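You operate a simulated robot arm through the tools that you are given. There is no shell and no other tool.

You are at the controls of a simulated two-armed robot. One attempt, no reset.

JOB
On the top of the packing bench, fold the blue screen cloth in half, so that its two long edges meet.

Only the result counts: the job must be done as asked and must still hold three seconds after the hand-in. Knocking over, shifting, dropping, spilling or breaking anything else fails it. Flat cloth is picked up by pressing the open fingertips on it (5 to 10 N) and closing them slowly along it; thin cloth reads only 2 to 8 mm in the jaws.

ROBOT AND FRAMES
Two 7-joint arms with two-finger grippers on one trunk, on a base that moves. Base frame: it is fixed to the floor where the robot stands at the start and does not move with it; the origin is under the middle of the robot, x ahead of it, y to its left, z up. Lengths are in m, angles in degrees, forces in N, time in s.
The left shoulder is at the start at [0.025, 0.215, 1.081], the right one opposite. With the tool pointing down near the work surface each hand reaches from about 0.1 to 0.76 m from the robot's upright axis, wherever it stands, measured 20 degrees to its own side. Places, roughly: blue screen cloth [2, -1.75, 0.75]; top of the packing bench [1.8, -1.9, 0.8]. Payload 2.2 kg a hand.
The tool frame of a hand sits at the grasp point between the pads (the TCP): z along the fingers, y along the line on which they close. The tips reach 0.019 m beyond it. The gripper opens to 0.116 m; its body begins 0.07 m behind the TCP.
Orientation is told as [roll, pitch, yaw] about the base's x, y, z axes, in that order, counted from this pose: with the fingers straight down and closing along the base's y, the tool's x points along the base's -x, its y along +y and its z along -z.

CONTROLS
- The arms move only by the tool jog_arm. It takes "left_targets", "right_targets" or both (then of equal length, played together; a hand with none holds still); each is one flat list of numbers, 7 for each row, row after row: the shift along the base's x, y, z in units of 100 mm (1.0 is 100 mm), then the turn, a rotation vector about the base's x, y, z in units of 120 degrees (1.0 is 120 degrees), then the finger opening in m, from 0 to 0.116. In form: [x, y, z, rx, ry, rz, jaw, x, y, z, rx, ry, rz, jaw, ...]. A call has 1 to 20 rows; each row is the pose to reach, as a shift and turn from the pose commanded when the call began. A call with a number of a shift or a turn outside -1 to 1 is refused whole. Rows are played at 5 a second. More than 0.05 m and 8.6 degrees between two rows, or a gripper value outside its range, and nothing of the call is played. Where a pose cannot be reached the arm comes as near as it can. A force on the tool above 40 N (or 10 N above the force at the start of the call, whichever is more), or a blocked arm, ends the call early, and 0.2 s more pass. The fingers move at their own pace (about 0.2035 m/s each) and stop on an object; they squeeze with about 34 N. The grip force told is the motor's: it shows also when the fingers shut on nothing. Time passes only in rows, and 0.2 s behind the last, so rows that repeat a pose let the fingers close. The reply holds the time, the measured pose of the TCP, the force on the tool along the base axes, the opening and the grip force, in the units named above and with some noise, with the torque about the TCP (base axes, N m) and any sound that the robot's microphone picked up, and new pictures: "show" is both (left out), scene, wrist or none (wrist: the cameras of the hands that moved).
- Cameras (640 x 400 px; columns grow to the right, rows downward): "scene" is now at [0.13, 0.0088, 1.2533]; the picture's right is [0.17, -0.99, -0.00], its down [-0.61, -0.10, -0.79] and it looks along [0.78, 0.13, -0.61] (base axes); focal length 287 px, centre (320, 200). "left" rides on the left gripper at [0.069, 0.015, -0.097] in its tool frame; the picture's right is [-0.21, 0.98, 0.00], its down [-0.76, -0.17, -0.63] and it looks along [-0.62, -0.14, 0.77] (tool axes); focal length 251 px, centre (320, 200). "right" rides on the right gripper at [0.069, -0.015, -0.096] in its tool frame; the picture's right is [0.21, 0.98, 0.00], its down [-0.76, 0.17, -0.63] and it looks along [-0.62, 0.14, 0.77] (tool axes); focal length 251 px, centre (320, 200). There is no depth. A picture from a camera that has moved, and an enlarged one, comes with that camera's place and axes in the base frame and with its lens. The place of the scene camera against the robot may be out by one fixed shift of up to 0.012 m in any direction.
- move_column(by): moves the trunk up (or, below 0, down) by that many m; the arms and the scene camera ride with it, the base frame stays. It gives what a move gives, with no picture.
- steer(legs): drives the robot by 1 to 6 legs, each [ahead, left, turn to the left] in m, m and degrees, along the robot's own axes; the way and the turn of a leg run together, so that a leg with both is an arc; at most 1.5 m and 180 degrees a leg. The arms and the cameras ride along, it lands a little off, and it stops where it bumps. It gives what a move gives, and a new picture of the scene camera.
- pan_tilt(pan, tilt): turns the head with the scene camera to pan (to the left, within 80 degrees either way) and tilt (down, from -29 to 69), counted from straight ahead of the robot. It gives what a move gives, and a new picture of the scene camera.
- enlarge(camera, box): a new picture of the part [left, top, right, bottom] of that camera's present view, enlarged. It takes no simulated time.
- hand_in(): hands the job in; it is judged then, once.

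Nothing tells you exact positions but the pictures and the camera data. Unless the task says otherwise, let go and move clear before handing in.

The tools are called after "Emit:" by a JSON object that holds its "api" and its "payload". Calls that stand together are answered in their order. jog_arm: Moves the arms, as the interface text tells. Its arguments: {"type":"object","properties":{"left_targets":{"type":"array"},"right_targets":{"type":"array"},"show":{"type":"string","enum":["both","scene","wrist","none"]}},"required":[]} The other tools are called the same way: move_column (by) moves the trunk up or down; steer (legs) drives the base; pan_tilt (pan, tilt) turns the head that bears the scene camera; enlarge (camera, box) takes an enlarged picture of a part of a camera's view; hand_in () hands the job in.

At the start:

```text
clock: 0.0
left_eef_pos: [0.491, 0.2343, 1.0008]
left_tool_rot: [0.0, 0.0, -0.1]
left_force: [0.3, 0.2, 0.6]
left_moment: [0.0, 0.0, -0.01]
left_finger_gap: 0.1159
left_gripper_force: 0.1
right_eef_pos: [0.5707, -0.2609, 0.926]
right_tool_rot: [0.0, 0.0, 0.0]
right_force: [0.6, 0.1, -0.1]
right_moment: [0.0, -0.01, -0.03]
right_finger_gap: 0.1161
right_gripper_force: 0.1
trunk travel left (down, up): [-0.225, 0.265]
robot x, y, heading: [-0.004, 0.0014, 0.1]
head pan, tilt (commanded): [9.6, 37.7]
```

scene: 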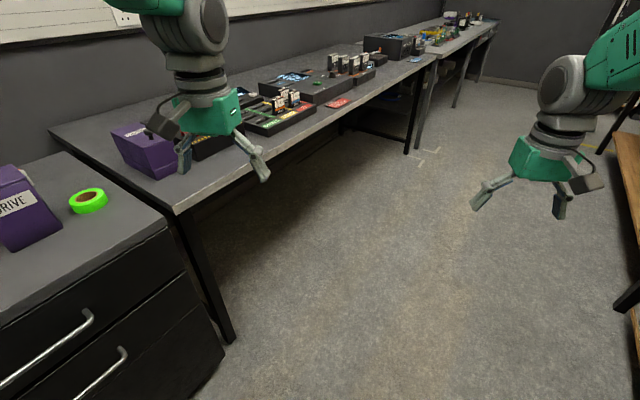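
right: 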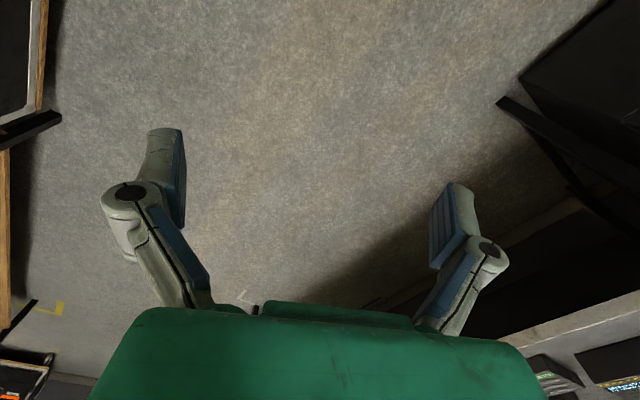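
left: 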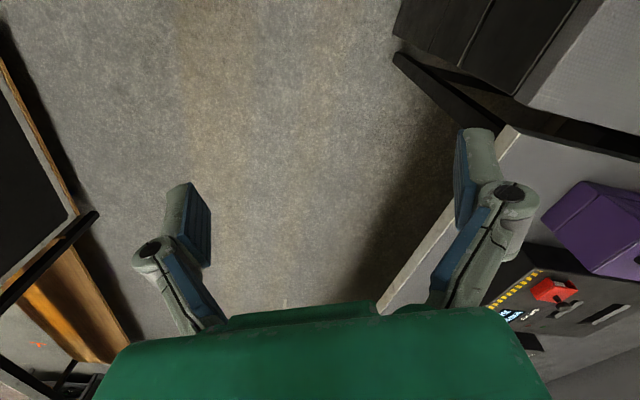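

I see a grey workbench to the left and a wooden bench edge on the right. The packing bench should be ahead-right, around [1.8, -1.9], so I'll turn the head to look at it.

Emit:
{"api": "pan_tilt", "payload": {"pan": -45, "tilt": 20}}

```text
clock: 1.2
left_eef_pos: [0.4877, 0.2343, 1.0009]
left_tool_rot: [0.0, -0.1, 0.0]
left_force: [-0.5, -0.1, -0.5]
left_moment: [0.03, 0.0, -0.01]
left_finger_gap: 0.1162
left_gripper_force: 0.0
right_eef_pos: [0.5669, -0.2598, 0.926]
right_tool_rot: [0.0, -0.3, 0.0]
right_force: [0.1, -0.2, 0.0]
right_moment: [-0.02, -0.02, -0.01]
right_finger_gap: 0.1161
right_gripper_force: 0.1
trunk travel left (down, up): [-0.225, 0.265]
robot x, y, heading: [0.0016, 0.0003, 0.3]
head pan, tilt (commanded): [-45.0, 20.0]
camera scene: at [0.1105, -0.0715, 1.2813], right [-0.71, -0.71, 0.0], down [-0.25, 0.24, -0.94], along [0.66, -0.66, -0.35], focal length 287 px, centre (320, 200)
```

scene: 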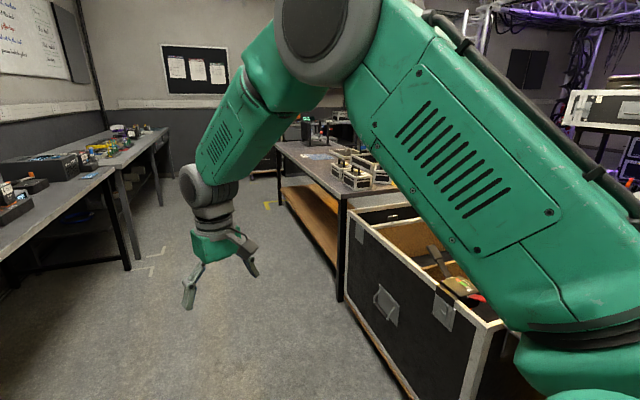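

The packing bench with wooden shelf is behind the right arm; I'll zoom in to see what stands on and near it.

Emit:
{"api": "enlarge", "payload": {"camera": "scene", "box": [240, 90, 440, 215]}}

Emit:
{"api": "pan_tilt", "payload": {"pan": -70, "tilt": 30}}

Emit:
{"api": "pan_tilt", "payload": {"pan": -25, "tilt": 20}}

```text
3.20 times, centred on (340, 152) of scene
camera zoom: at [0.1105, -0.0715, 1.2813], right [-0.71, -0.71, 0.0], down [-0.25, 0.24, -0.94], along [0.66, -0.66, -0.35], focal length 918 px, centre (256, 352)
```

zoom: 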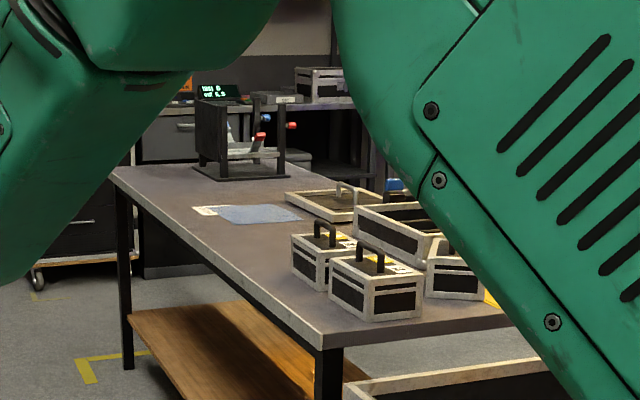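

```text
clock: 2.1
left_eef_pos: [0.4882, 0.2342, 1.0015]
left_tool_rot: [0.0, -0.1, 0.0]
left_force: [-0.8, -0.6, 0.4]
left_moment: [-0.01, -0.01, -0.01]
left_finger_gap: 0.1161
left_gripper_force: 0.0
right_eef_pos: [0.5666, -0.2594, 0.9271]
right_tool_rot: [0.0, -0.1, 0.1]
right_force: [0.6, -0.2, 0.1]
right_moment: [-0.01, -0.03, 0.01]
right_finger_gap: 0.1158
right_gripper_force: 0.0
trunk travel left (down, up): [-0.225, 0.265]
robot x, y, heading: [-0.0009, 0.0034, -0.3]
head pan, tilt (commanded): [-70.0, 30.0]
camera scene: at [0.0756, -0.0907, 1.2654], right [-0.94, -0.34, 0.0], down [-0.17, 0.47, -0.87], along [0.29, -0.81, -0.5], focal length 287 px, centre (320, 200)
```

scene: 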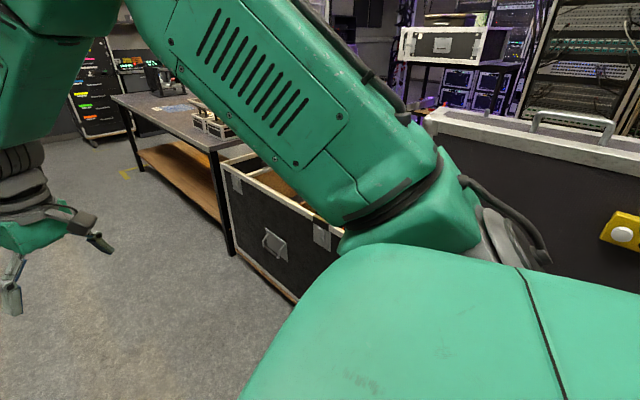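

```text
clock: 3.2
left_eef_pos: [0.488, 0.2333, 1.0006]
left_tool_rot: [0.1, -0.1, 0.1]
left_force: [1.1, 0.4, 0.2]
left_moment: [-0.01, 0.02, 0.02]
left_finger_gap: 0.1162
left_gripper_force: 0.1
right_eef_pos: [0.5677, -0.2607, 0.9278]
right_tool_rot: [0.0, 0.0, 0.1]
right_force: [0.7, -0.7, 0.4]
right_moment: [0.0, 0.0, 0.02]
right_finger_gap: 0.1161
right_gripper_force: 0.0
trunk travel left (down, up): [-0.225, 0.265]
robot x, y, heading: [0.0021, -0.0043, -0.1]
head pan, tilt (commanded): [-25.0, 20.0]
camera scene: at [0.1291, -0.0451, 1.2812], right [-0.42, -0.91, 0.0], down [-0.31, 0.15, -0.94], along [0.85, -0.4, -0.35], focal length 287 px, centre (320, 200)
```

scene: 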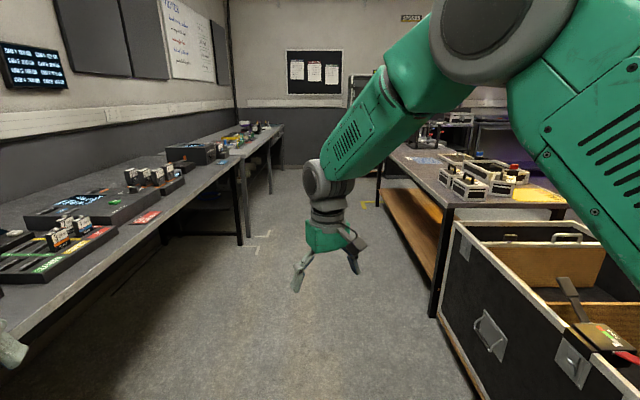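

The bench's front edge runs from about (1.06, -1.19) to (2.77, -2.07), so the room is turned by about -26°. The blue cloth lies near the front edge. I'll raise the trunk so the arms clear everything, then drive along the aisle.

Emit:
{"api": "move_column", "payload": {"by": 0.25}}

Emit:
{"api": "steer", "payload": {"legs": [[0, 0, -25], [1.2, 0, 0]]}}

Emit:
{"api": "pan_tilt", "payload": {"pan": -50, "tilt": 30}}

```text
clock: 5.8
left_eef_pos: [0.4895, 0.2337, 1.2519]
left_tool_rot: [0.1, -0.1, 0.1]
left_force: [-0.5, 0.9, -0.7]
left_moment: [0.04, -0.01, 0.03]
left_finger_gap: 0.1159
left_gripper_force: 0.0
right_eef_pos: [0.5675, -0.2613, 1.1765]
right_tool_rot: [0.0, 0.0, 0.1]
right_force: [-0.2, -0.1, -0.4]
right_moment: [-0.01, 0.0, 0.0]
right_finger_gap: 0.1161
right_gripper_force: 0.0
trunk travel left (down, up): [-0.475, 0.015]
robot x, y, heading: [0.001, -0.002, -0.2]
head pan, tilt (commanded): [-25.0, 20.0]
```

```text
clock: 13.2
left_eef_pos: [1.6266, -0.4966, 1.2525]
left_tool_rot: [0.0, -0.2, -24.9]
left_force: [-0.1, -0.6, 0.3]
left_moment: [-0.01, -0.01, 0.02]
left_finger_gap: 0.1162
left_gripper_force: 0.2
right_eef_pos: [1.491, -0.9797, 1.1773]
right_tool_rot: [0.0, -0.2, -24.8]
right_force: [0.4, -0.1, -0.7]
right_moment: [-0.01, 0.01, -0.02]
right_finger_gap: 0.1161
right_gripper_force: 0.1
trunk travel left (down, up): [-0.475, 0.015]
robot x, y, heading: [1.0879, -0.505, -24.8]
head pan, tilt (commanded): [-25.0, 20.0]
camera scene: at [1.1873, -0.5995, 1.5313], right [-0.76, -0.64, 0.0], down [-0.22, 0.26, -0.94], along [0.6, -0.72, -0.35], focal length 287 px, centre (320, 200)
```

scene: 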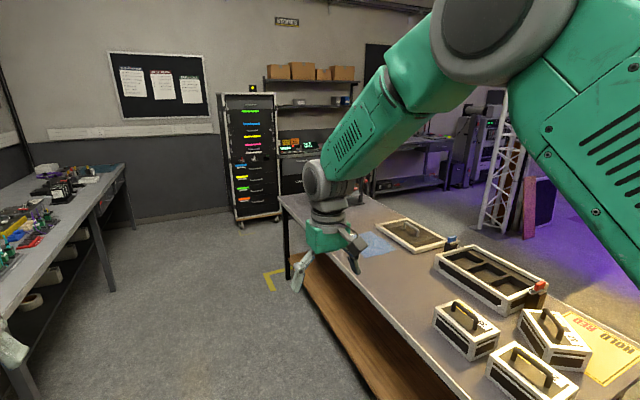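

```text
clock: 14.1
left_eef_pos: [1.6232, -0.4957, 1.2538]
left_tool_rot: [0.0, -0.3, -25.0]
left_force: [-0.8, 0.2, 0.1]
left_moment: [0.0, 0.0, -0.02]
left_finger_gap: 0.1162
left_gripper_force: 0.1
right_eef_pos: [1.488, -0.9786, 1.1787]
right_tool_rot: [0.1, -0.3, -24.9]
right_force: [0.1, 1.3, 0.9]
right_moment: [-0.01, -0.03, -0.01]
right_finger_gap: 0.1161
right_gripper_force: 0.0
trunk travel left (down, up): [-0.475, 0.015]
robot x, y, heading: [1.0845, -0.5065, -24.7]
head pan, tilt (commanded): [-50.0, 30.0]
camera scene: at [1.151, -0.616, 1.5153], right [-0.96, -0.26, 0.0], down [-0.13, 0.48, -0.86], along [0.23, -0.83, -0.5], focal length 287 px, centre (320, 200)
```

scene: 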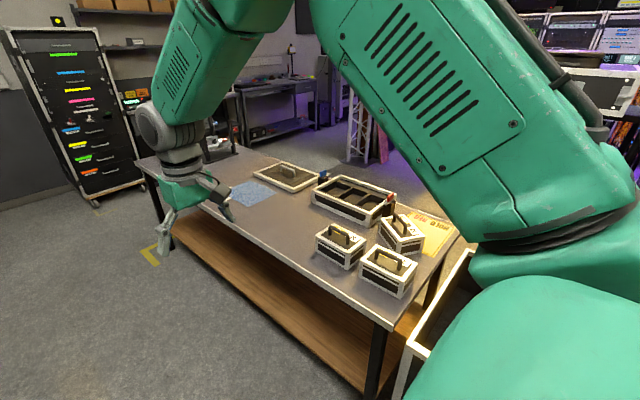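

The bench front edge runs along about -26°, and the cloth's centre is near (1.90, -1.86), roughly 0.24 m in from the edge. I'll drive down the aisle until I'm level with it and turn to face the bench squarely.

Emit:
{"api": "steer", "payload": {"legs": [[1.32, 0, -1.3], [0, 0, -90]]}}

Emit:
{"api": "pan_tilt", "payload": {"pan": 0, "tilt": 45}}

```text
clock: 24.5
left_eef_pos: [2.3035, -1.6019, 1.2533]
left_tool_rot: [-0.1, -0.3, -114.1]
left_force: [0.6, -0.1, -0.5]
left_moment: [0.0, -0.01, 0.02]
left_finger_gap: 0.1161
left_gripper_force: 0.1
right_eef_pos: [1.8194, -1.4717, 1.1787]
right_tool_rot: [0.1, -0.3, -114.1]
right_force: [0.2, 0.9, 0.9]
right_moment: [-0.04, 0.02, -0.01]
right_finger_gap: 0.116
right_gripper_force: 0.1
trunk travel left (down, up): [-0.475, 0.015]
robot x, y, heading: [2.289, -1.0653, -114.0]
head pan, tilt (commanded): [-50.0, 30.0]
camera scene: at [2.1837, -1.1342, 1.5153], right [-0.27, 0.96, 0.0], down [0.48, 0.14, -0.86], along [-0.83, -0.23, -0.5], focal length 287 px, centre (320, 200)
```

scene: 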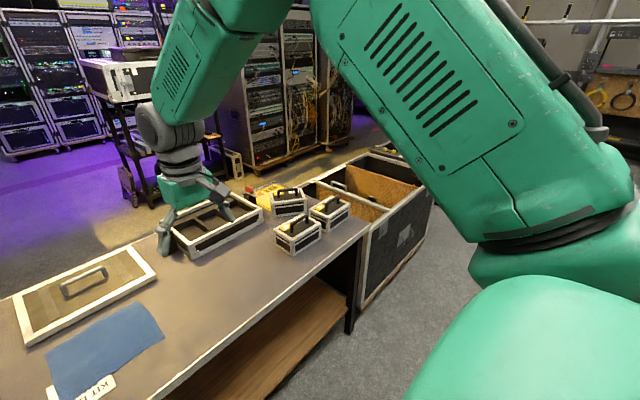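

```text
clock: 25.7
left_eef_pos: [2.3053, -1.5971, 1.2554]
left_tool_rot: [-0.1, -0.4, -114.0]
left_force: [0.6, 0.0, 0.6]
left_moment: [-0.01, 0.0, -0.03]
left_finger_gap: 0.1164
left_gripper_force: 0.1
right_eef_pos: [1.8202, -1.468, 1.1801]
right_tool_rot: [-0.1, -0.5, -114.0]
right_force: [-0.2, -0.2, -0.5]
right_moment: [-0.01, -0.01, 0.0]
right_finger_gap: 0.1159
right_gripper_force: 0.1
trunk travel left (down, up): [-0.475, 0.015]
robot x, y, heading: [2.2881, -1.0595, -113.9]
head pan, tilt (commanded): [0.0, 45.0]
camera scene: at [2.2371, -1.1838, 1.4925], right [-0.91, 0.41, 0.0], down [0.29, 0.65, -0.7], along [-0.29, -0.64, -0.71], focal length 287 px, centre (320, 200)
```

scene: 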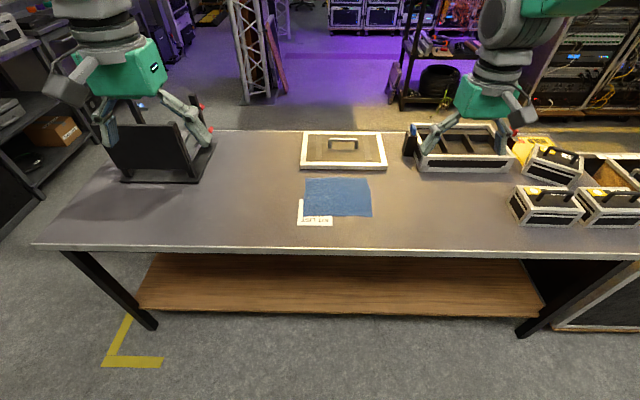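

I'm facing the bench. The blue cloth lies in front, with a white card partly beneath its near-left corner and a lidded tray just behind it, so I'll take a closer look.

Emit:
{"api": "enlarge", "payload": {"camera": "scene", "box": [280, 120, 440, 260]}}

Emit:
{"api": "enlarge", "payload": {"camera": "scene", "box": [290, 165, 390, 235]}}

Emit:
{"api": "enlarge", "payload": {"camera": "scene", "box": [20, 80, 320, 270]}}

```text
2.86 times, centred on (360, 190) of scene
camera zoom: at [2.2371, -1.1838, 1.4925], right [-0.91, 0.41, 0.0], down [0.29, 0.65, -0.7], along [-0.29, -0.64, -0.71], focal length 819 px, centre (206, 229)
```

zoom: 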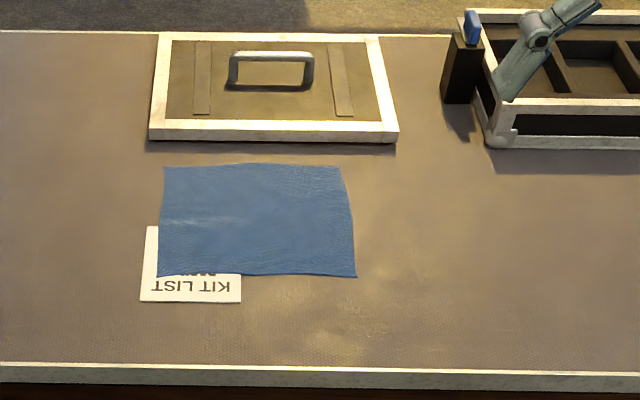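

```text
5.71 times, centred on (340, 200) of scene
camera zoom: at [2.2371, -1.1838, 1.4925], right [-0.91, 0.41, 0.0], down [0.29, 0.65, -0.7], along [-0.29, -0.64, -0.71], focal length 1638 px, centre (206, 200)
```

zoom: 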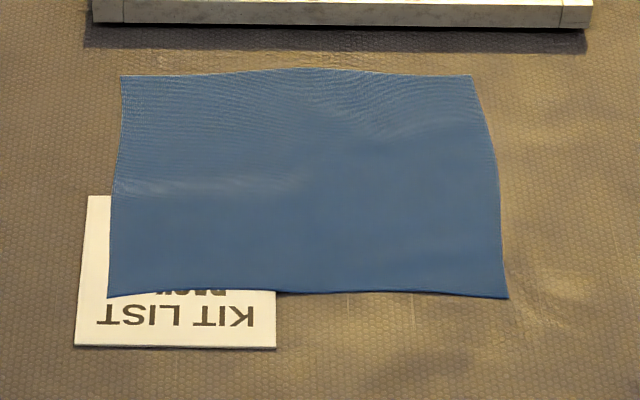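

```text
2.11 times, centred on (170, 175) of scene
camera zoom: at [2.2371, -1.1838, 1.4925], right [-0.91, 0.41, 0.0], down [0.29, 0.65, -0.7], along [-0.29, -0.64, -0.71], focal length 604 px, centre (636, 253)
```

zoom: 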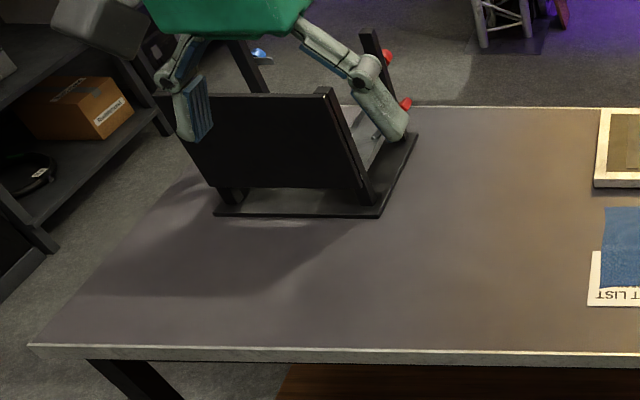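

The cloth is about 0.24 m (left-right) by 0.20 m (fore-aft), so the long edges are the near and far ones. The card lies under the near-left corner, so I plan to lift the far edge by its two corners and fold it towards me. First I check how close my base can get to the bench.

Emit:
{"api": "pan_tilt", "payload": {"pan": 0, "tilt": 69}}

```text
clock: 26.6
left_eef_pos: [2.3051, -1.5979, 1.2544]
left_tool_rot: [0.0, -0.5, -114.1]
left_force: [0.0, -0.6, 0.8]
left_moment: [0.0, 0.01, 0.03]
left_finger_gap: 0.116
left_gripper_force: 0.0
right_eef_pos: [1.8213, -1.4677, 1.1814]
right_tool_rot: [0.1, -0.5, -114.1]
right_force: [-0.2, -0.1, -0.2]
right_moment: [0.02, 0.01, -0.02]
right_finger_gap: 0.1159
right_gripper_force: 0.2
trunk travel left (down, up): [-0.475, 0.015]
robot x, y, heading: [2.2857, -1.0638, -114.3]
head pan, tilt (commanded): [0.0, 68.8]
camera scene: at [2.2476, -1.16, 1.4639], right [-0.91, 0.41, 0.0], down [0.38, 0.85, -0.36], along [-0.15, -0.33, -0.93], focal length 287 px, centre (320, 200)
```

scene: 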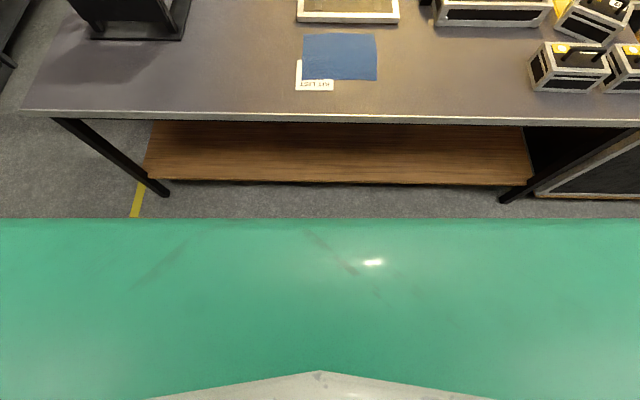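

The bench edge is about 0.66 m ahead of my axis and the cloth's far edge about 0.99 m, so I need to go roughly 0.33 m closer. I'll approach in steps, shifting right to centre on the cloth.

Emit:
{"api": "steer", "payload": {"legs": [[0.22, -0.058, 0]]}}

```text
clock: 28.3
left_eef_pos: [2.1631, -1.7716, 1.2546]
left_tool_rot: [-0.1, -0.6, -114.1]
left_force: [-0.2, -0.4, -0.9]
left_moment: [-0.04, -0.02, 0.01]
left_finger_gap: 0.1161
left_gripper_force: 0.0
right_eef_pos: [1.6798, -1.6423, 1.1815]
right_tool_rot: [0.0, -0.6, -114.2]
right_force: [0.0, 0.6, 0.3]
right_moment: [0.01, 0.02, -0.02]
right_finger_gap: 0.1159
right_gripper_force: 0.0
trunk travel left (down, up): [-0.475, 0.015]
robot x, y, heading: [2.1447, -1.2409, -114.2]
head pan, tilt (commanded): [0.0, 68.8]
camera scene: at [2.1071, -1.3336, 1.4641], right [-0.91, 0.41, 0.0], down [0.38, 0.85, -0.36], along [-0.15, -0.33, -0.93], focal length 287 px, centre (320, 200)
```

scene: 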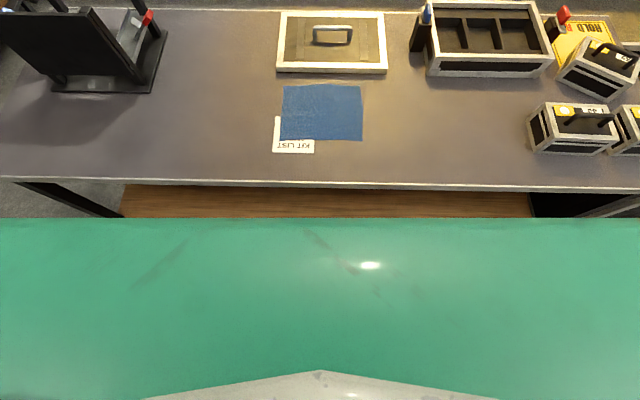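

No bump so far: the cloth's far edge is now about 0.76 m and the near edge 0.565 m from my axis. I'll go another 0.1 m.

Emit:
{"api": "steer", "payload": {"legs": [[0.1, -0.005, 0]]}}

Emit:
{"api": "pan_tilt", "payload": {"pan": 0, "tilt": 60}}

```text
clock: 29.4
left_eef_pos: [2.1194, -1.8559, 1.2569]
left_tool_rot: [-0.1, -0.8, -114.0]
left_force: [-0.2, -0.1, 1.3]
left_moment: [-0.01, 0.01, -0.01]
left_finger_gap: 0.1158
left_gripper_force: 0.1
right_eef_pos: [1.636, -1.7279, 1.1842]
right_tool_rot: [0.0, -0.8, -113.9]
right_force: [-0.1, 0.6, 0.7]
right_moment: [0.01, 0.0, 0.01]
right_finger_gap: 0.1159
right_gripper_force: 0.0
trunk travel left (down, up): [-0.475, 0.015]
robot x, y, heading: [2.1037, -1.3266, -114.1]
head pan, tilt (commanded): [0.0, 68.8]
camera scene: at [2.0626, -1.419, 1.4642], right [-0.91, 0.41, 0.0], down [0.38, 0.85, -0.36], along [-0.15, -0.33, -0.93], focal length 287 px, centre (320, 200)
```

scene: 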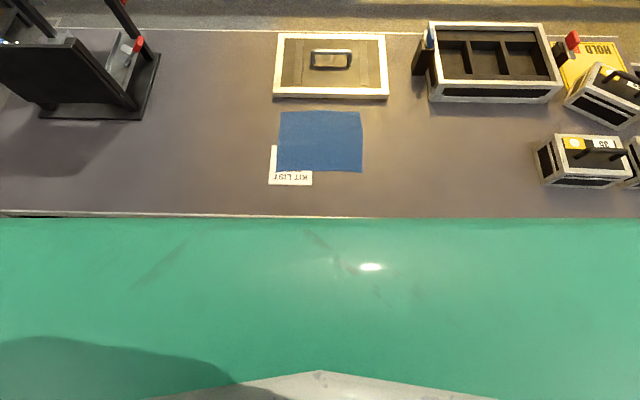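

```text
clock: 30.1
left_eef_pos: [2.1189, -1.8583, 1.2557]
left_tool_rot: [-0.1, -0.6, -114.1]
left_force: [0.2, -1.0, 0.0]
left_moment: [0.01, -0.03, -0.01]
left_finger_gap: 0.1159
left_gripper_force: 0.0
right_eef_pos: [1.6343, -1.7287, 1.1822]
right_tool_rot: [0.1, -0.6, -114.0]
right_force: [0.9, -0.1, 1.1]
right_moment: [0.02, -0.01, -0.02]
right_finger_gap: 0.1162
right_gripper_force: 0.1
trunk travel left (down, up): [-0.475, 0.015]
robot x, y, heading: [2.102, -1.3257, -114.0]
head pan, tilt (commanded): [0.0, 60.0]
camera scene: at [2.0551, -1.4339, 1.473], right [-0.91, 0.41, 0.0], down [0.35, 0.79, -0.5], along [-0.2, -0.45, -0.87], focal length 287 px, centre (320, 200)
```

scene: 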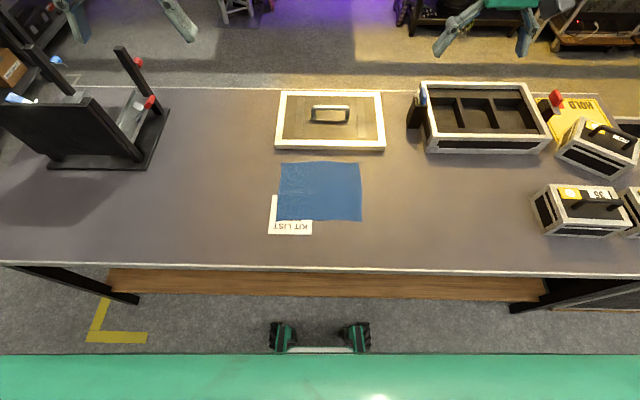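

The base still has clearance to the bench. I'll zoom in on the cloth to measure its corners accurately.

Emit:
{"api": "enlarge", "payload": {"camera": "scene", "box": [264, 150, 376, 240]}}

```text
4.44 times, centred on (320, 195) of scene
camera zoom: at [2.0551, -1.4339, 1.473], right [-0.91, 0.41, 0.0], down [0.35, 0.79, -0.5], along [-0.2, -0.45, -0.87], focal length 1274 px, centre (320, 222)
```

zoom: 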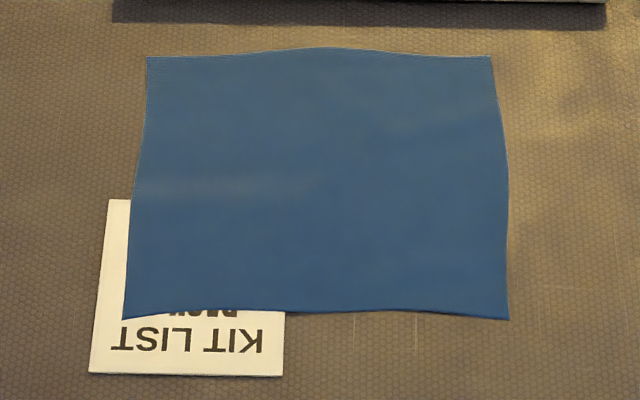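

The base has room. Cloth corners (world): far-left ≈ (1.942, -1.988), far-right ≈ (1.720, -1.890), near-right ≈ (1.805, -1.702), near-left ≈ (2.027, -1.801). I'll lower the trunk back to working height; both hands are clear of the objects there.

Emit:
{"api": "move_column", "payload": {"by": -0.22}}

Emit:
{"api": "pan_tilt", "payload": {"pan": 0, "tilt": 50}}

```text
clock: 32.5
left_eef_pos: [2.1192, -1.8566, 1.0368]
left_tool_rot: [0.0, -0.8, -114.0]
left_force: [-0.1, -0.9, 0.0]
left_moment: [0.0, 0.01, 0.0]
left_finger_gap: 0.116
left_gripper_force: 0.1
right_eef_pos: [1.636, -1.7284, 0.9632]
right_tool_rot: [0.1, -0.7, -114.0]
right_force: [-1.0, -0.4, 0.1]
right_moment: [0.01, 0.0, 0.02]
right_finger_gap: 0.1161
right_gripper_force: 0.1
trunk travel left (down, up): [-0.255, 0.235]
robot x, y, heading: [2.1022, -1.3287, -114.1]
head pan, tilt (commanded): [0.0, 60.0]
```

```text
clock: 33.2
left_eef_pos: [2.1198, -1.8568, 1.0379]
left_tool_rot: [0.1, -0.6, -113.9]
left_force: [-0.3, 0.0, -0.5]
left_moment: [0.0, 0.02, -0.01]
left_finger_gap: 0.1158
left_gripper_force: 0.1
right_eef_pos: [1.6372, -1.7282, 0.9628]
right_tool_rot: [-0.1, -0.7, -114.1]
right_force: [1.0, 0.4, 0.4]
right_moment: [0.01, -0.03, 0.01]
right_finger_gap: 0.116
right_gripper_force: 0.0
trunk travel left (down, up): [-0.255, 0.235]
robot x, y, heading: [2.101, -1.326, -113.9]
head pan, tilt (commanded): [0.0, 50.0]
camera scene: at [2.0519, -1.4426, 1.2656], right [-0.91, 0.41, 0.0], down [0.31, 0.7, -0.64], along [-0.26, -0.58, -0.77], focal length 287 px, centre (320, 200)
```

scene: 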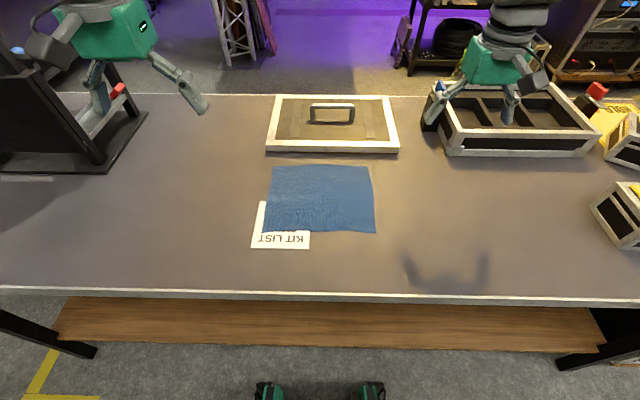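

Both hands are clear. I'll bring them over the far corners of the cloth in two moves, staying high, with the jaws partly closed.

Emit:
{"api": "jog_arm", "payload": {"left_targets": [-0.33, -0.18, 0, 0, 0, 0, 0.1, -0.66, -0.36, 0, 0, 0, 0, 0.08, -1.0, -0.54, 0, 0, 0, 0, 0.06, -1.0, -0.54, -0.4, 0, 0, 0, 0.06], "right_targets": [0.2, -0.27, 0, 0, 0, 0, 0.1, 0.4, -0.54, 0, 0, 0, 0, 0.08, 0.58, -0.81, 0, 0, 0, 0, 0.06, 0.58, -0.81, 0, 0, 0, 0, 0.06], "show": "both"}}

```text
clock: 34.2
left_eef_pos: [2.0184, -1.9108, 0.9961]
left_tool_rot: [0.0, -0.7, -114.0]
left_force: [-0.5, 0.0, -1.6]
left_moment: [0.05, 0.01, 0.0]
left_finger_gap: 0.0599
left_gripper_force: 0.0
right_eef_pos: [1.6934, -1.8102, 0.9623]
right_tool_rot: [0.0, -0.7, -114.0]
right_force: [0.4, -0.4, -0.1]
right_moment: [-0.02, -0.03, 0.02]
right_finger_gap: 0.0598
right_gripper_force: 0.1
trunk travel left (down, up): [-0.255, 0.235]
robot x, y, heading: [2.0967, -1.3281, -113.8]
head pan, tilt (commanded): [0.0, 50.0]
camera scene: at [2.0515, -1.444, 1.2655], right [-0.91, 0.41, 0.0], down [0.31, 0.7, -0.64], along [-0.26, -0.58, -0.77], focal length 287 px, centre (320, 200)
camera right: at [1.7076, -1.7397, 1.058], right [0.98, -0.2, 0.0], down [-0.15, -0.75, 0.64], along [-0.13, -0.63, -0.77], focal length 251 px, centre (320, 200)
camera left: at [2.0607, -1.8516, 1.0925], right [0.8, -0.59, 0.0], down [-0.46, -0.62, 0.64], along [-0.38, -0.52, -0.77], focal length 251 px, centre (320, 200)
```

scene: 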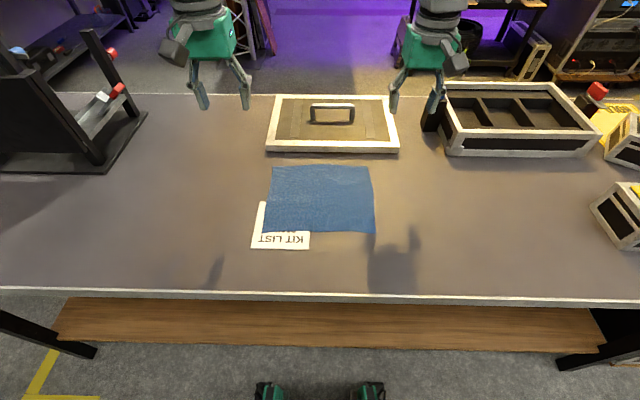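
right: 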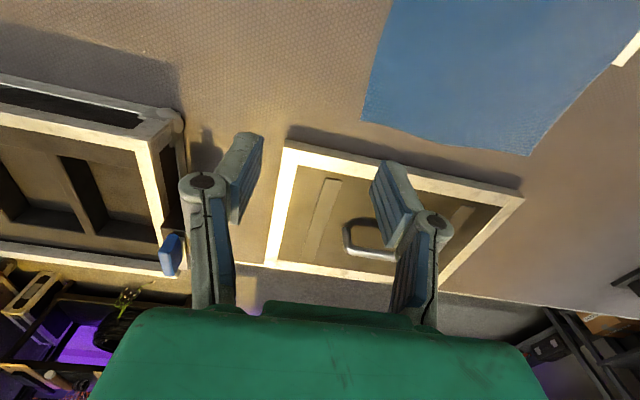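
left: 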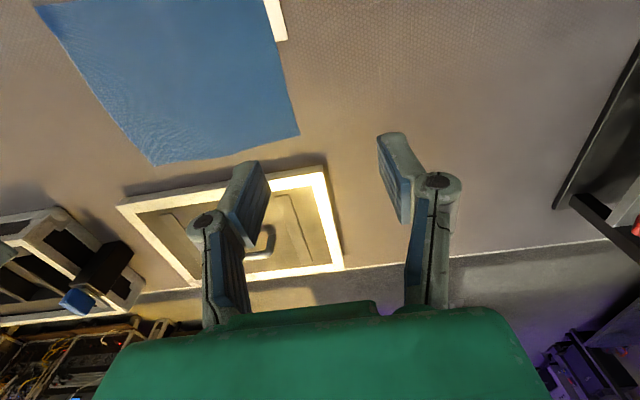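

From the wrist cameras the cloth's far corners triangulate to about (1.9445, -1.9616) and (1.7326, -1.869) at z≈0.76. I'll move both hands over the grasp points near those corners, still about 12 cm up.

Emit:
{"api": "jog_arm", "payload": {"left_targets": [-0.32, -0.09, 0, 0, 0, 0, 0.05, -0.64, -0.18, -0.3, 0, 0, 0, 0.05, -0.96, -0.276, -0.6, 0, 0, 0, 0.05, -0.96, -0.276, -1.0, 0, 0, 0, 0.05], "right_targets": [0.24, -0.2, 0, 0, 0, 0, 0.05, 0.48, -0.4, -0.2, 0, 0, 0, 0.05, 0.715, -0.6, -0.4, 0, 0, 0, 0.05, 0.715, -0.6, -0.66, 0, 0, 0, 0.05], "show": "both"}}

```text
clock: 35.2
left_eef_pos: [1.9232, -1.9394, 0.8986]
left_tool_rot: [0.0, -0.7, -114.0]
left_force: [-0.8, -0.7, -0.5]
left_moment: [0.05, 0.04, 0.01]
left_finger_gap: 0.05
left_gripper_force: 0.0
right_eef_pos: [1.7638, -1.8711, 0.8963]
right_tool_rot: [0.1, -0.7, -114.0]
right_force: [-0.3, -0.1, 0.3]
right_moment: [0.02, -0.02, 0.01]
right_finger_gap: 0.05
right_gripper_force: 0.0
trunk travel left (down, up): [-0.255, 0.235]
robot x, y, heading: [2.1004, -1.3266, -114.1]
head pan, tilt (commanded): [0.0, 50.0]
camera scene: at [2.0511, -1.4453, 1.2654], right [-0.91, 0.41, 0.0], down [0.31, 0.7, -0.64], along [-0.26, -0.58, -0.77], focal length 287 px, centre (320, 200)
camera right: at [1.7782, -1.8005, 0.9917], right [0.98, -0.2, 0.0], down [-0.15, -0.75, 0.64], along [-0.13, -0.63, -0.77], focal length 251 px, centre (320, 200)
camera left: at [1.9662, -1.8809, 0.9933], right [0.8, -0.59, 0.0], down [-0.46, -0.62, 0.64], along [-0.38, -0.52, -0.77], focal length 251 px, centre (320, 200)
```

scene: 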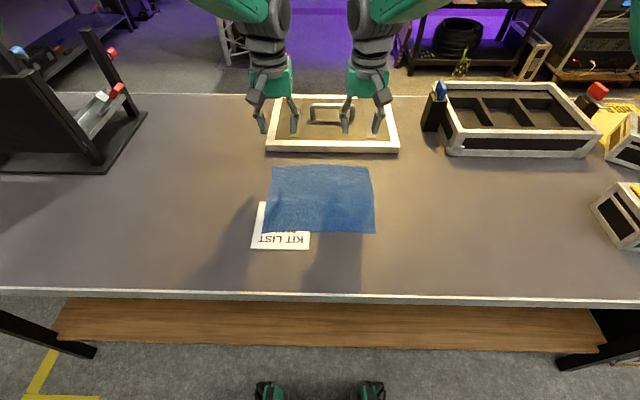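
right: 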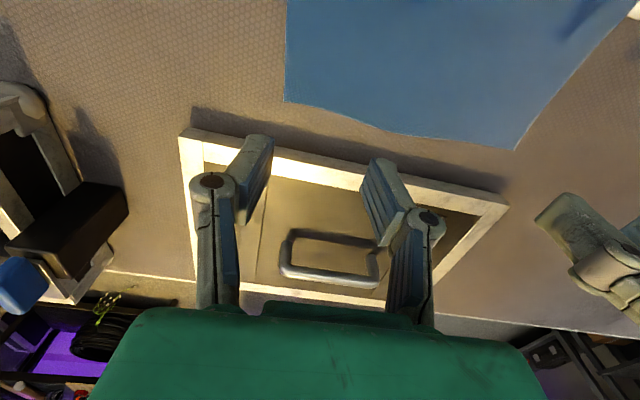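
left: 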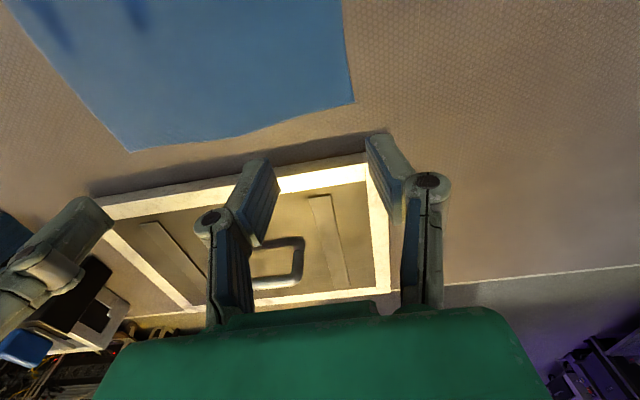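

The refined far corners are A≈(1.945, -1.962) and B≈(1.7285, -1.870), with the surface at z≈0.76. Both hands sit about 3 cm in from the sides and 1.2 cm inside the far edge, as planned. Next I descend to about 2 cm above the surface.

Emit:
{"api": "jog_arm", "payload": {"left_targets": [0, 0, -0.35, 0, 0, 0, 0.042, 0, 0, -0.7, 0, 0, 0, 0.042, 0, 0, -0.97, 0, 0, 0, 0.042, 0, 0, -0.97, 0, 0, 0, 0.042], "right_targets": [0, 0, -0.35, 0, 0, 0, 0.042, 0, 0, -0.7, 0, 0, 0, 0.042, 0, 0, -0.95, 0, 0, 0, 0.042, 0, 0, -0.95, 0, 0, 0, 0.042], "show": "both"}}

```text
clock: 36.2
left_eef_pos: [1.9235, -1.9401, 0.8]
left_tool_rot: [0.0, -0.8, -114.1]
left_force: [0.0, 0.5, -0.2]
left_moment: [0.01, -0.02, 0.01]
left_finger_gap: 0.042
left_gripper_force: 0.1
right_eef_pos: [1.7664, -1.8677, 0.8023]
right_tool_rot: [0.0, -0.8, -114.0]
right_force: [0.3, -0.3, 1.0]
right_moment: [0.02, 0.01, -0.01]
right_finger_gap: 0.042
right_gripper_force: 0.0
trunk travel left (down, up): [-0.255, 0.235]
robot x, y, heading: [2.1007, -1.3276, -113.9]
head pan, tilt (commanded): [0.0, 50.0]
camera scene: at [2.0516, -1.4439, 1.2656], right [-0.91, 0.41, 0.0], down [0.31, 0.7, -0.64], along [-0.26, -0.58, -0.77], focal length 287 px, centre (320, 200)
camera right: at [1.781, -1.7976, 0.8984], right [0.98, -0.2, 0.0], down [-0.15, -0.75, 0.64], along [-0.13, -0.63, -0.77], focal length 251 px, centre (320, 200)
camera left: at [1.9653, -1.881, 0.8964], right [0.8, -0.59, 0.0], down [-0.46, -0.62, 0.64], along [-0.38, -0.52, -0.77], focal length 251 px, centre (320, 200)
```

scene: 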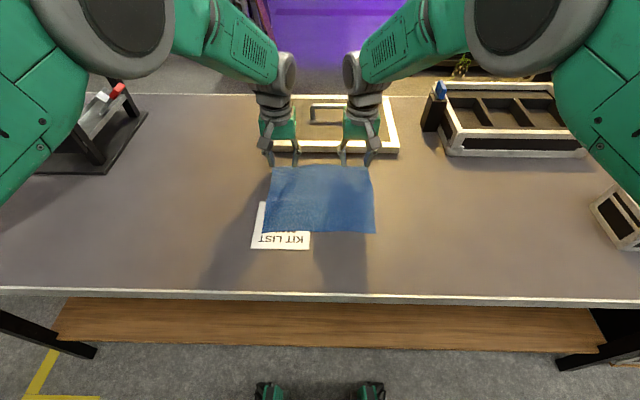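
right: 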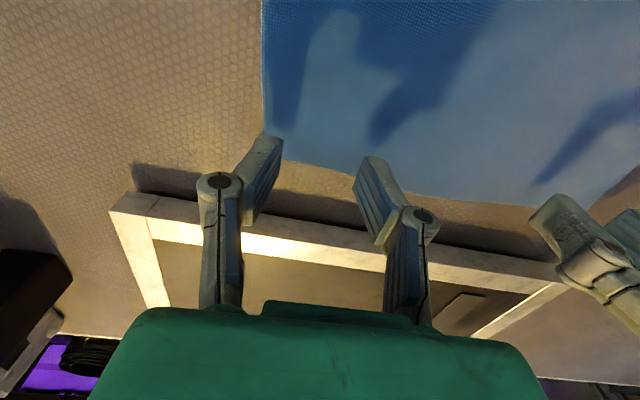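
left: 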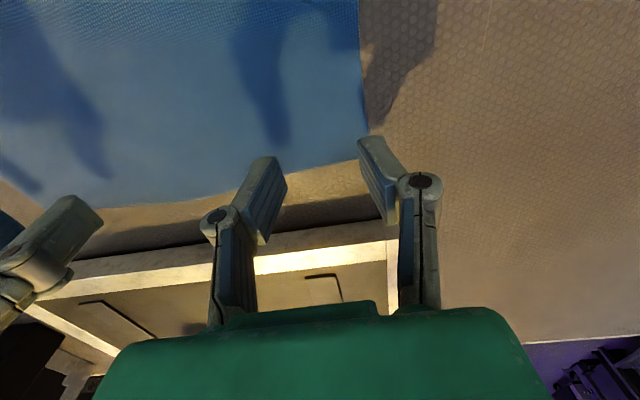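

Both hands are about 2 cm above the cloth, centred about 1.6 cm inside the far edge. I'll nudge both 5 mm forward and come down close to contact, watching force.

Emit:
{"api": "jog_arm", "payload": {"left_targets": [-0.02, -0.046, 0, 0, 0, 0, 0.042, -0.02, -0.046, -0.1, 0, 0, 0, 0.042, -0.02, -0.046, -0.17, 0, 0, 0, 0.042, -0.02, -0.046, -0.17, 0, 0, 0, 0.042], "right_targets": [-0.02, -0.046, 0, 0, 0, 0, 0.042, -0.02, -0.046, -0.1, 0, 0, 0, 0.042, -0.02, -0.046, -0.18, 0, 0, 0, 0.042, -0.02, -0.046, -0.18, 0, 0, 0, 0.042], "show": "wrist"}}

```text
clock: 37.2
left_eef_pos: [1.9216, -1.9448, 0.7825]
left_tool_rot: [0.0, -0.8, -114.0]
left_force: [-0.4, 0.3, -0.5]
left_moment: [-0.01, -0.01, -0.01]
left_finger_gap: 0.0419
left_gripper_force: 0.0
right_eef_pos: [1.7639, -1.8746, 0.785]
right_tool_rot: [0.0, -0.7, -114.0]
right_force: [-0.2, 0.3, -1.0]
right_moment: [0.01, 0.03, 0.0]
right_finger_gap: 0.0418
right_gripper_force: 0.0
trunk travel left (down, up): [-0.255, 0.235]
robot x, y, heading: [2.1002, -1.3266, -113.9]
head pan, tilt (commanded): [0.0, 50.0]
camera right: at [1.7785, -1.8036, 0.8801], right [0.98, -0.2, 0.0], down [-0.15, -0.75, 0.64], along [-0.13, -0.63, -0.77], focal length 251 px, centre (320, 200)
camera left: at [1.9636, -1.8852, 0.8788], right [0.8, -0.59, 0.0], down [-0.46, -0.62, 0.64], along [-0.38, -0.52, -0.77], focal length 251 px, centre (320, 200)
```

right: 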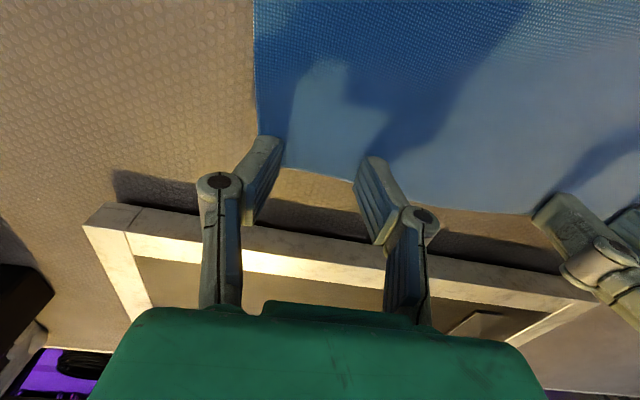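
left: 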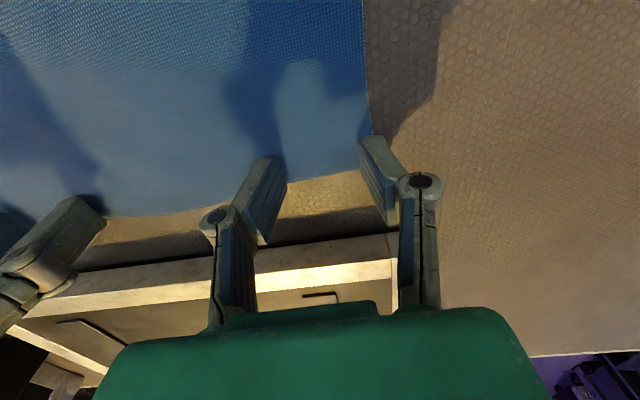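

Tips are a few millimetres above the cloth, with about 1 cm inset at the far edge. The left hand's outer finger straddles the cloth's side, so I'll shift it 6 mm inward and then lower both in small steps until they press.

Emit:
{"api": "jog_arm", "payload": {"left_targets": [-0.06, 0.026, 0, 0, 0, 0, 0.042, -0.06, 0.026, -0.02, 0, 0, 0, 0.042, -0.06, 0.026, -0.04, 0, 0, 0, 0.042, -0.06, 0.026, -0.06, 0, 0, 0, 0.042, -0.06, 0.026, -0.06, 0, 0, 0, 0.042], "right_targets": [0, 0, 0, 0, 0, 0, 0.042, 0, 0, -0.03, 0, 0, 0, 0.042, 0, 0, -0.06, 0, 0, 0, 0.042, 0, 0, -0.08, 0, 0, 0, 0.042, 0, 0, -0.08, 0, 0, 0, 0.042], "show": "none"}}

```text
clock: 38.4
left_eef_pos: [1.9149, -1.9403, 0.7797]
left_tool_rot: [-0.1, -1.1, -114.0]
left_force: [-1.0, -0.2, 17.2]
left_moment: [0.08, 0.12, 0.06]
left_finger_gap: 0.0423
left_gripper_force: 0.0
right_eef_pos: [1.7655, -1.8735, 0.7791]
right_tool_rot: [0.0, -0.9, -114.0]
right_force: [2.5, -0.2, 15.9]
right_moment: [-0.01, -0.02, -0.04]
right_finger_gap: 0.0469
right_gripper_force: 0.1
trunk travel left (down, up): [-0.255, 0.235]
robot x, y, heading: [2.0962, -1.3243, -113.8]
head pan, tilt (commanded): [0.0, 50.0]
```

Both hands are pressing at about 16–17 N, so the surface is at z≈0.761. I'll ease off to about 8 N and begin closing slowly, checking force partway.

Emit:
{"api": "jog_arm", "payload": {"left_targets": [0, 0, 0.018, 0, 0, 0, 0.042, 0, 0, 0.018, 0, 0, 0, 0.04, 0, 0, 0.018, 0, 0, 0, 0.038, 0, 0, 0.018, 0, 0, 0, 0.036, 0, 0, 0.018, 0, 0, 0, 0.034], "right_targets": [0, 0, 0.015, 0, 0, 0, 0.042, 0, 0, 0.015, 0, 0, 0, 0.04, 0, 0, 0.015, 0, 0, 0, 0.038, 0, 0, 0.015, 0, 0, 0, 0.036, 0, 0, 0.015, 0, 0, 0, 0.034], "show": "wrist"}}

```text
clock: 39.6
left_eef_pos: [1.9172, -1.9395, 0.7792]
left_tool_rot: [0.0, -0.7, -114.1]
left_force: [0.2, -0.4, 3.9]
left_moment: [0.01, 0.01, 0.02]
left_finger_gap: 0.0331
left_gripper_force: 3.9
right_eef_pos: [1.7651, -1.8729, 0.7781]
right_tool_rot: [0.0, -0.7, -114.0]
right_force: [-0.4, -0.3, 5.4]
right_moment: [0.06, 0.01, -0.01]
right_finger_gap: 0.0355
right_gripper_force: 3.9
trunk travel left (down, up): [-0.255, 0.235]
robot x, y, heading: [2.0994, -1.328, -114.3]
head pan, tilt (commanded): [0.0, 50.0]
camera right: at [1.7791, -1.8028, 0.8733], right [0.98, -0.2, 0.0], down [-0.15, -0.75, 0.64], along [-0.13, -0.63, -0.77], focal length 251 px, centre (320, 200)
camera left: at [1.9585, -1.8809, 0.8748], right [0.8, -0.59, 0.0], down [-0.46, -0.62, 0.64], along [-0.38, -0.52, -0.77], focal length 251 px, centre (320, 200)
```

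right: 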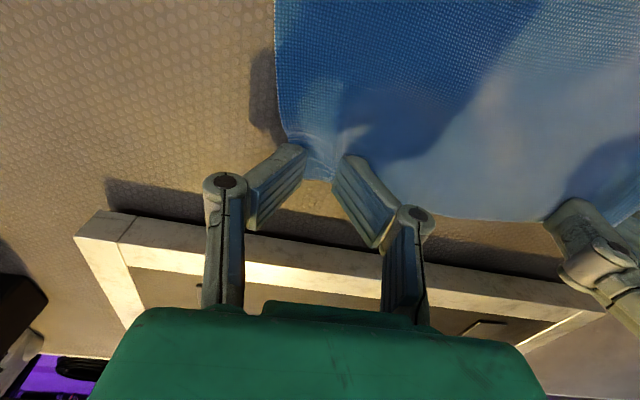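
left: 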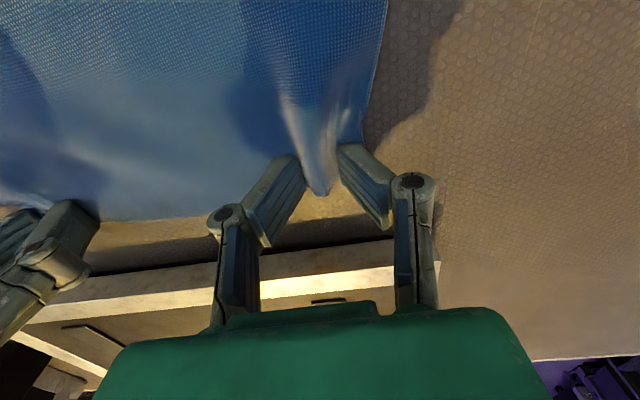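

The cloth is bunching up nicely between both pairs of fingers at about 4–5 N. I'll continue closing slowly, pressing the left slightly more.

Emit:
{"api": "jog_arm", "payload": {"left_targets": [0, 0, -0.004, 0, 0, 0, 0.031, 0, 0, -0.004, 0, 0, 0, 0.028, 0, 0, -0.004, 0, 0, 0, 0.025, 0, 0, -0.004, 0, 0, 0, 0.022, 0, 0, -0.004, 0, 0, 0, 0.019, 0, 0, -0.004, 0, 0, 0, 0.016], "right_targets": [0, 0, -0.002, 0, 0, 0, 0.031, 0, 0, -0.002, 0, 0, 0, 0.028, 0, 0, -0.002, 0, 0, 0, 0.025, 0, 0, -0.002, 0, 0, 0, 0.022, 0, 0, -0.002, 0, 0, 0, 0.019, 0, 0, -0.002, 0, 0, 0, 0.016], "show": "wrist"}}

```text
clock: 41.0
left_eef_pos: [1.9166, -1.9399, 0.7801]
left_tool_rot: [0.0, -0.8, -114.0]
left_force: [-0.9, 0.4, 10.3]
left_moment: [0.04, 0.0, 0.04]
left_finger_gap: 0.0149
left_gripper_force: 0.0
right_eef_pos: [1.765, -1.8732, 0.7779]
right_tool_rot: [0.0, -0.8, -114.0]
right_force: [-0.8, 0.3, 5.4]
right_moment: [0.01, 0.0, 0.01]
right_finger_gap: 0.0132
right_gripper_force: 4.0
trunk travel left (down, up): [-0.255, 0.235]
robot x, y, heading: [2.0997, -1.3232, -114.2]
head pan, tilt (commanded): [0.0, 50.0]
camera right: at [1.7793, -1.8028, 0.8741], right [0.98, -0.2, 0.0], down [-0.15, -0.75, 0.64], along [-0.13, -0.63, -0.77], focal length 251 px, centre (320, 200)
camera left: at [1.9585, -1.8805, 0.8751], right [0.8, -0.59, 0.0], down [-0.46, -0.62, 0.64], along [-0.38, -0.52, -0.77], focal length 251 px, centre (320, 200)
```

right: 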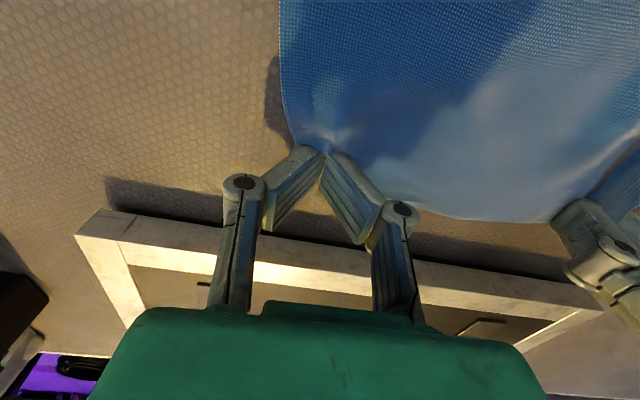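
left: 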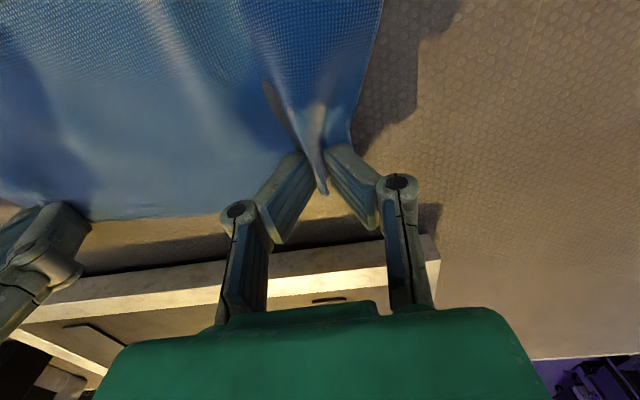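

The fingers are nearly closed. I'll zoom in to check what the tips have gathered.

Emit:
{"api": "enlarge", "payload": {"camera": "right", "box": [240, 90, 420, 260]}}

Emit:
{"api": "enlarge", "payload": {"camera": "left", "box": [220, 70, 420, 260]}}

```text
2.35 times, centred on (330, 175) of right
camera zoom: at [1.7793, -1.8028, 0.8741], right [0.98, -0.2, 0.0], down [-0.15, -0.75, 0.64], along [-0.13, -0.63, -0.77], focal length 592 px, centre (296, 259)
```

zoom: 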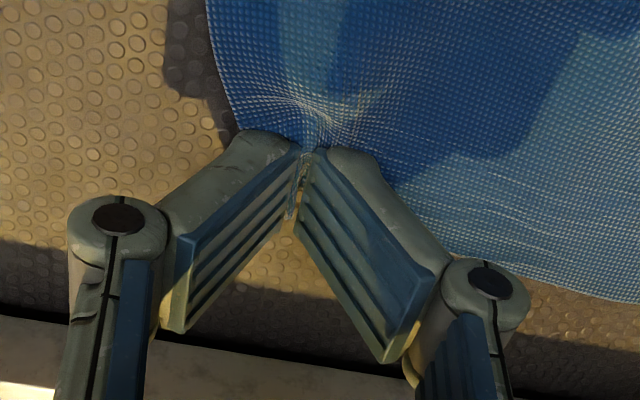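

```text
2.11 times, centred on (320, 165) of left
camera zoom: at [1.9585, -1.8805, 0.8751], right [0.8, -0.59, 0.0], down [-0.46, -0.62, 0.64], along [-0.38, -0.52, -0.77], focal length 529 px, centre (320, 274)
```

zoom: 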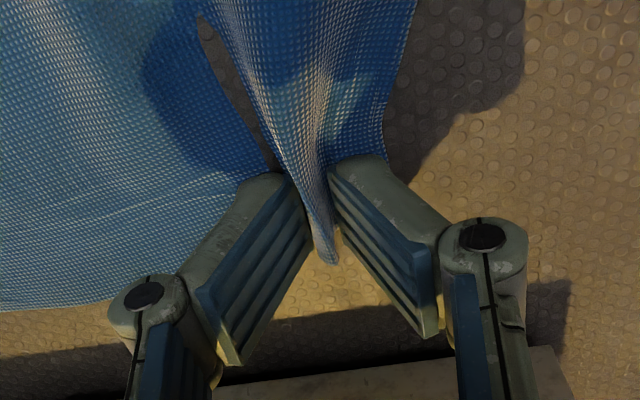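

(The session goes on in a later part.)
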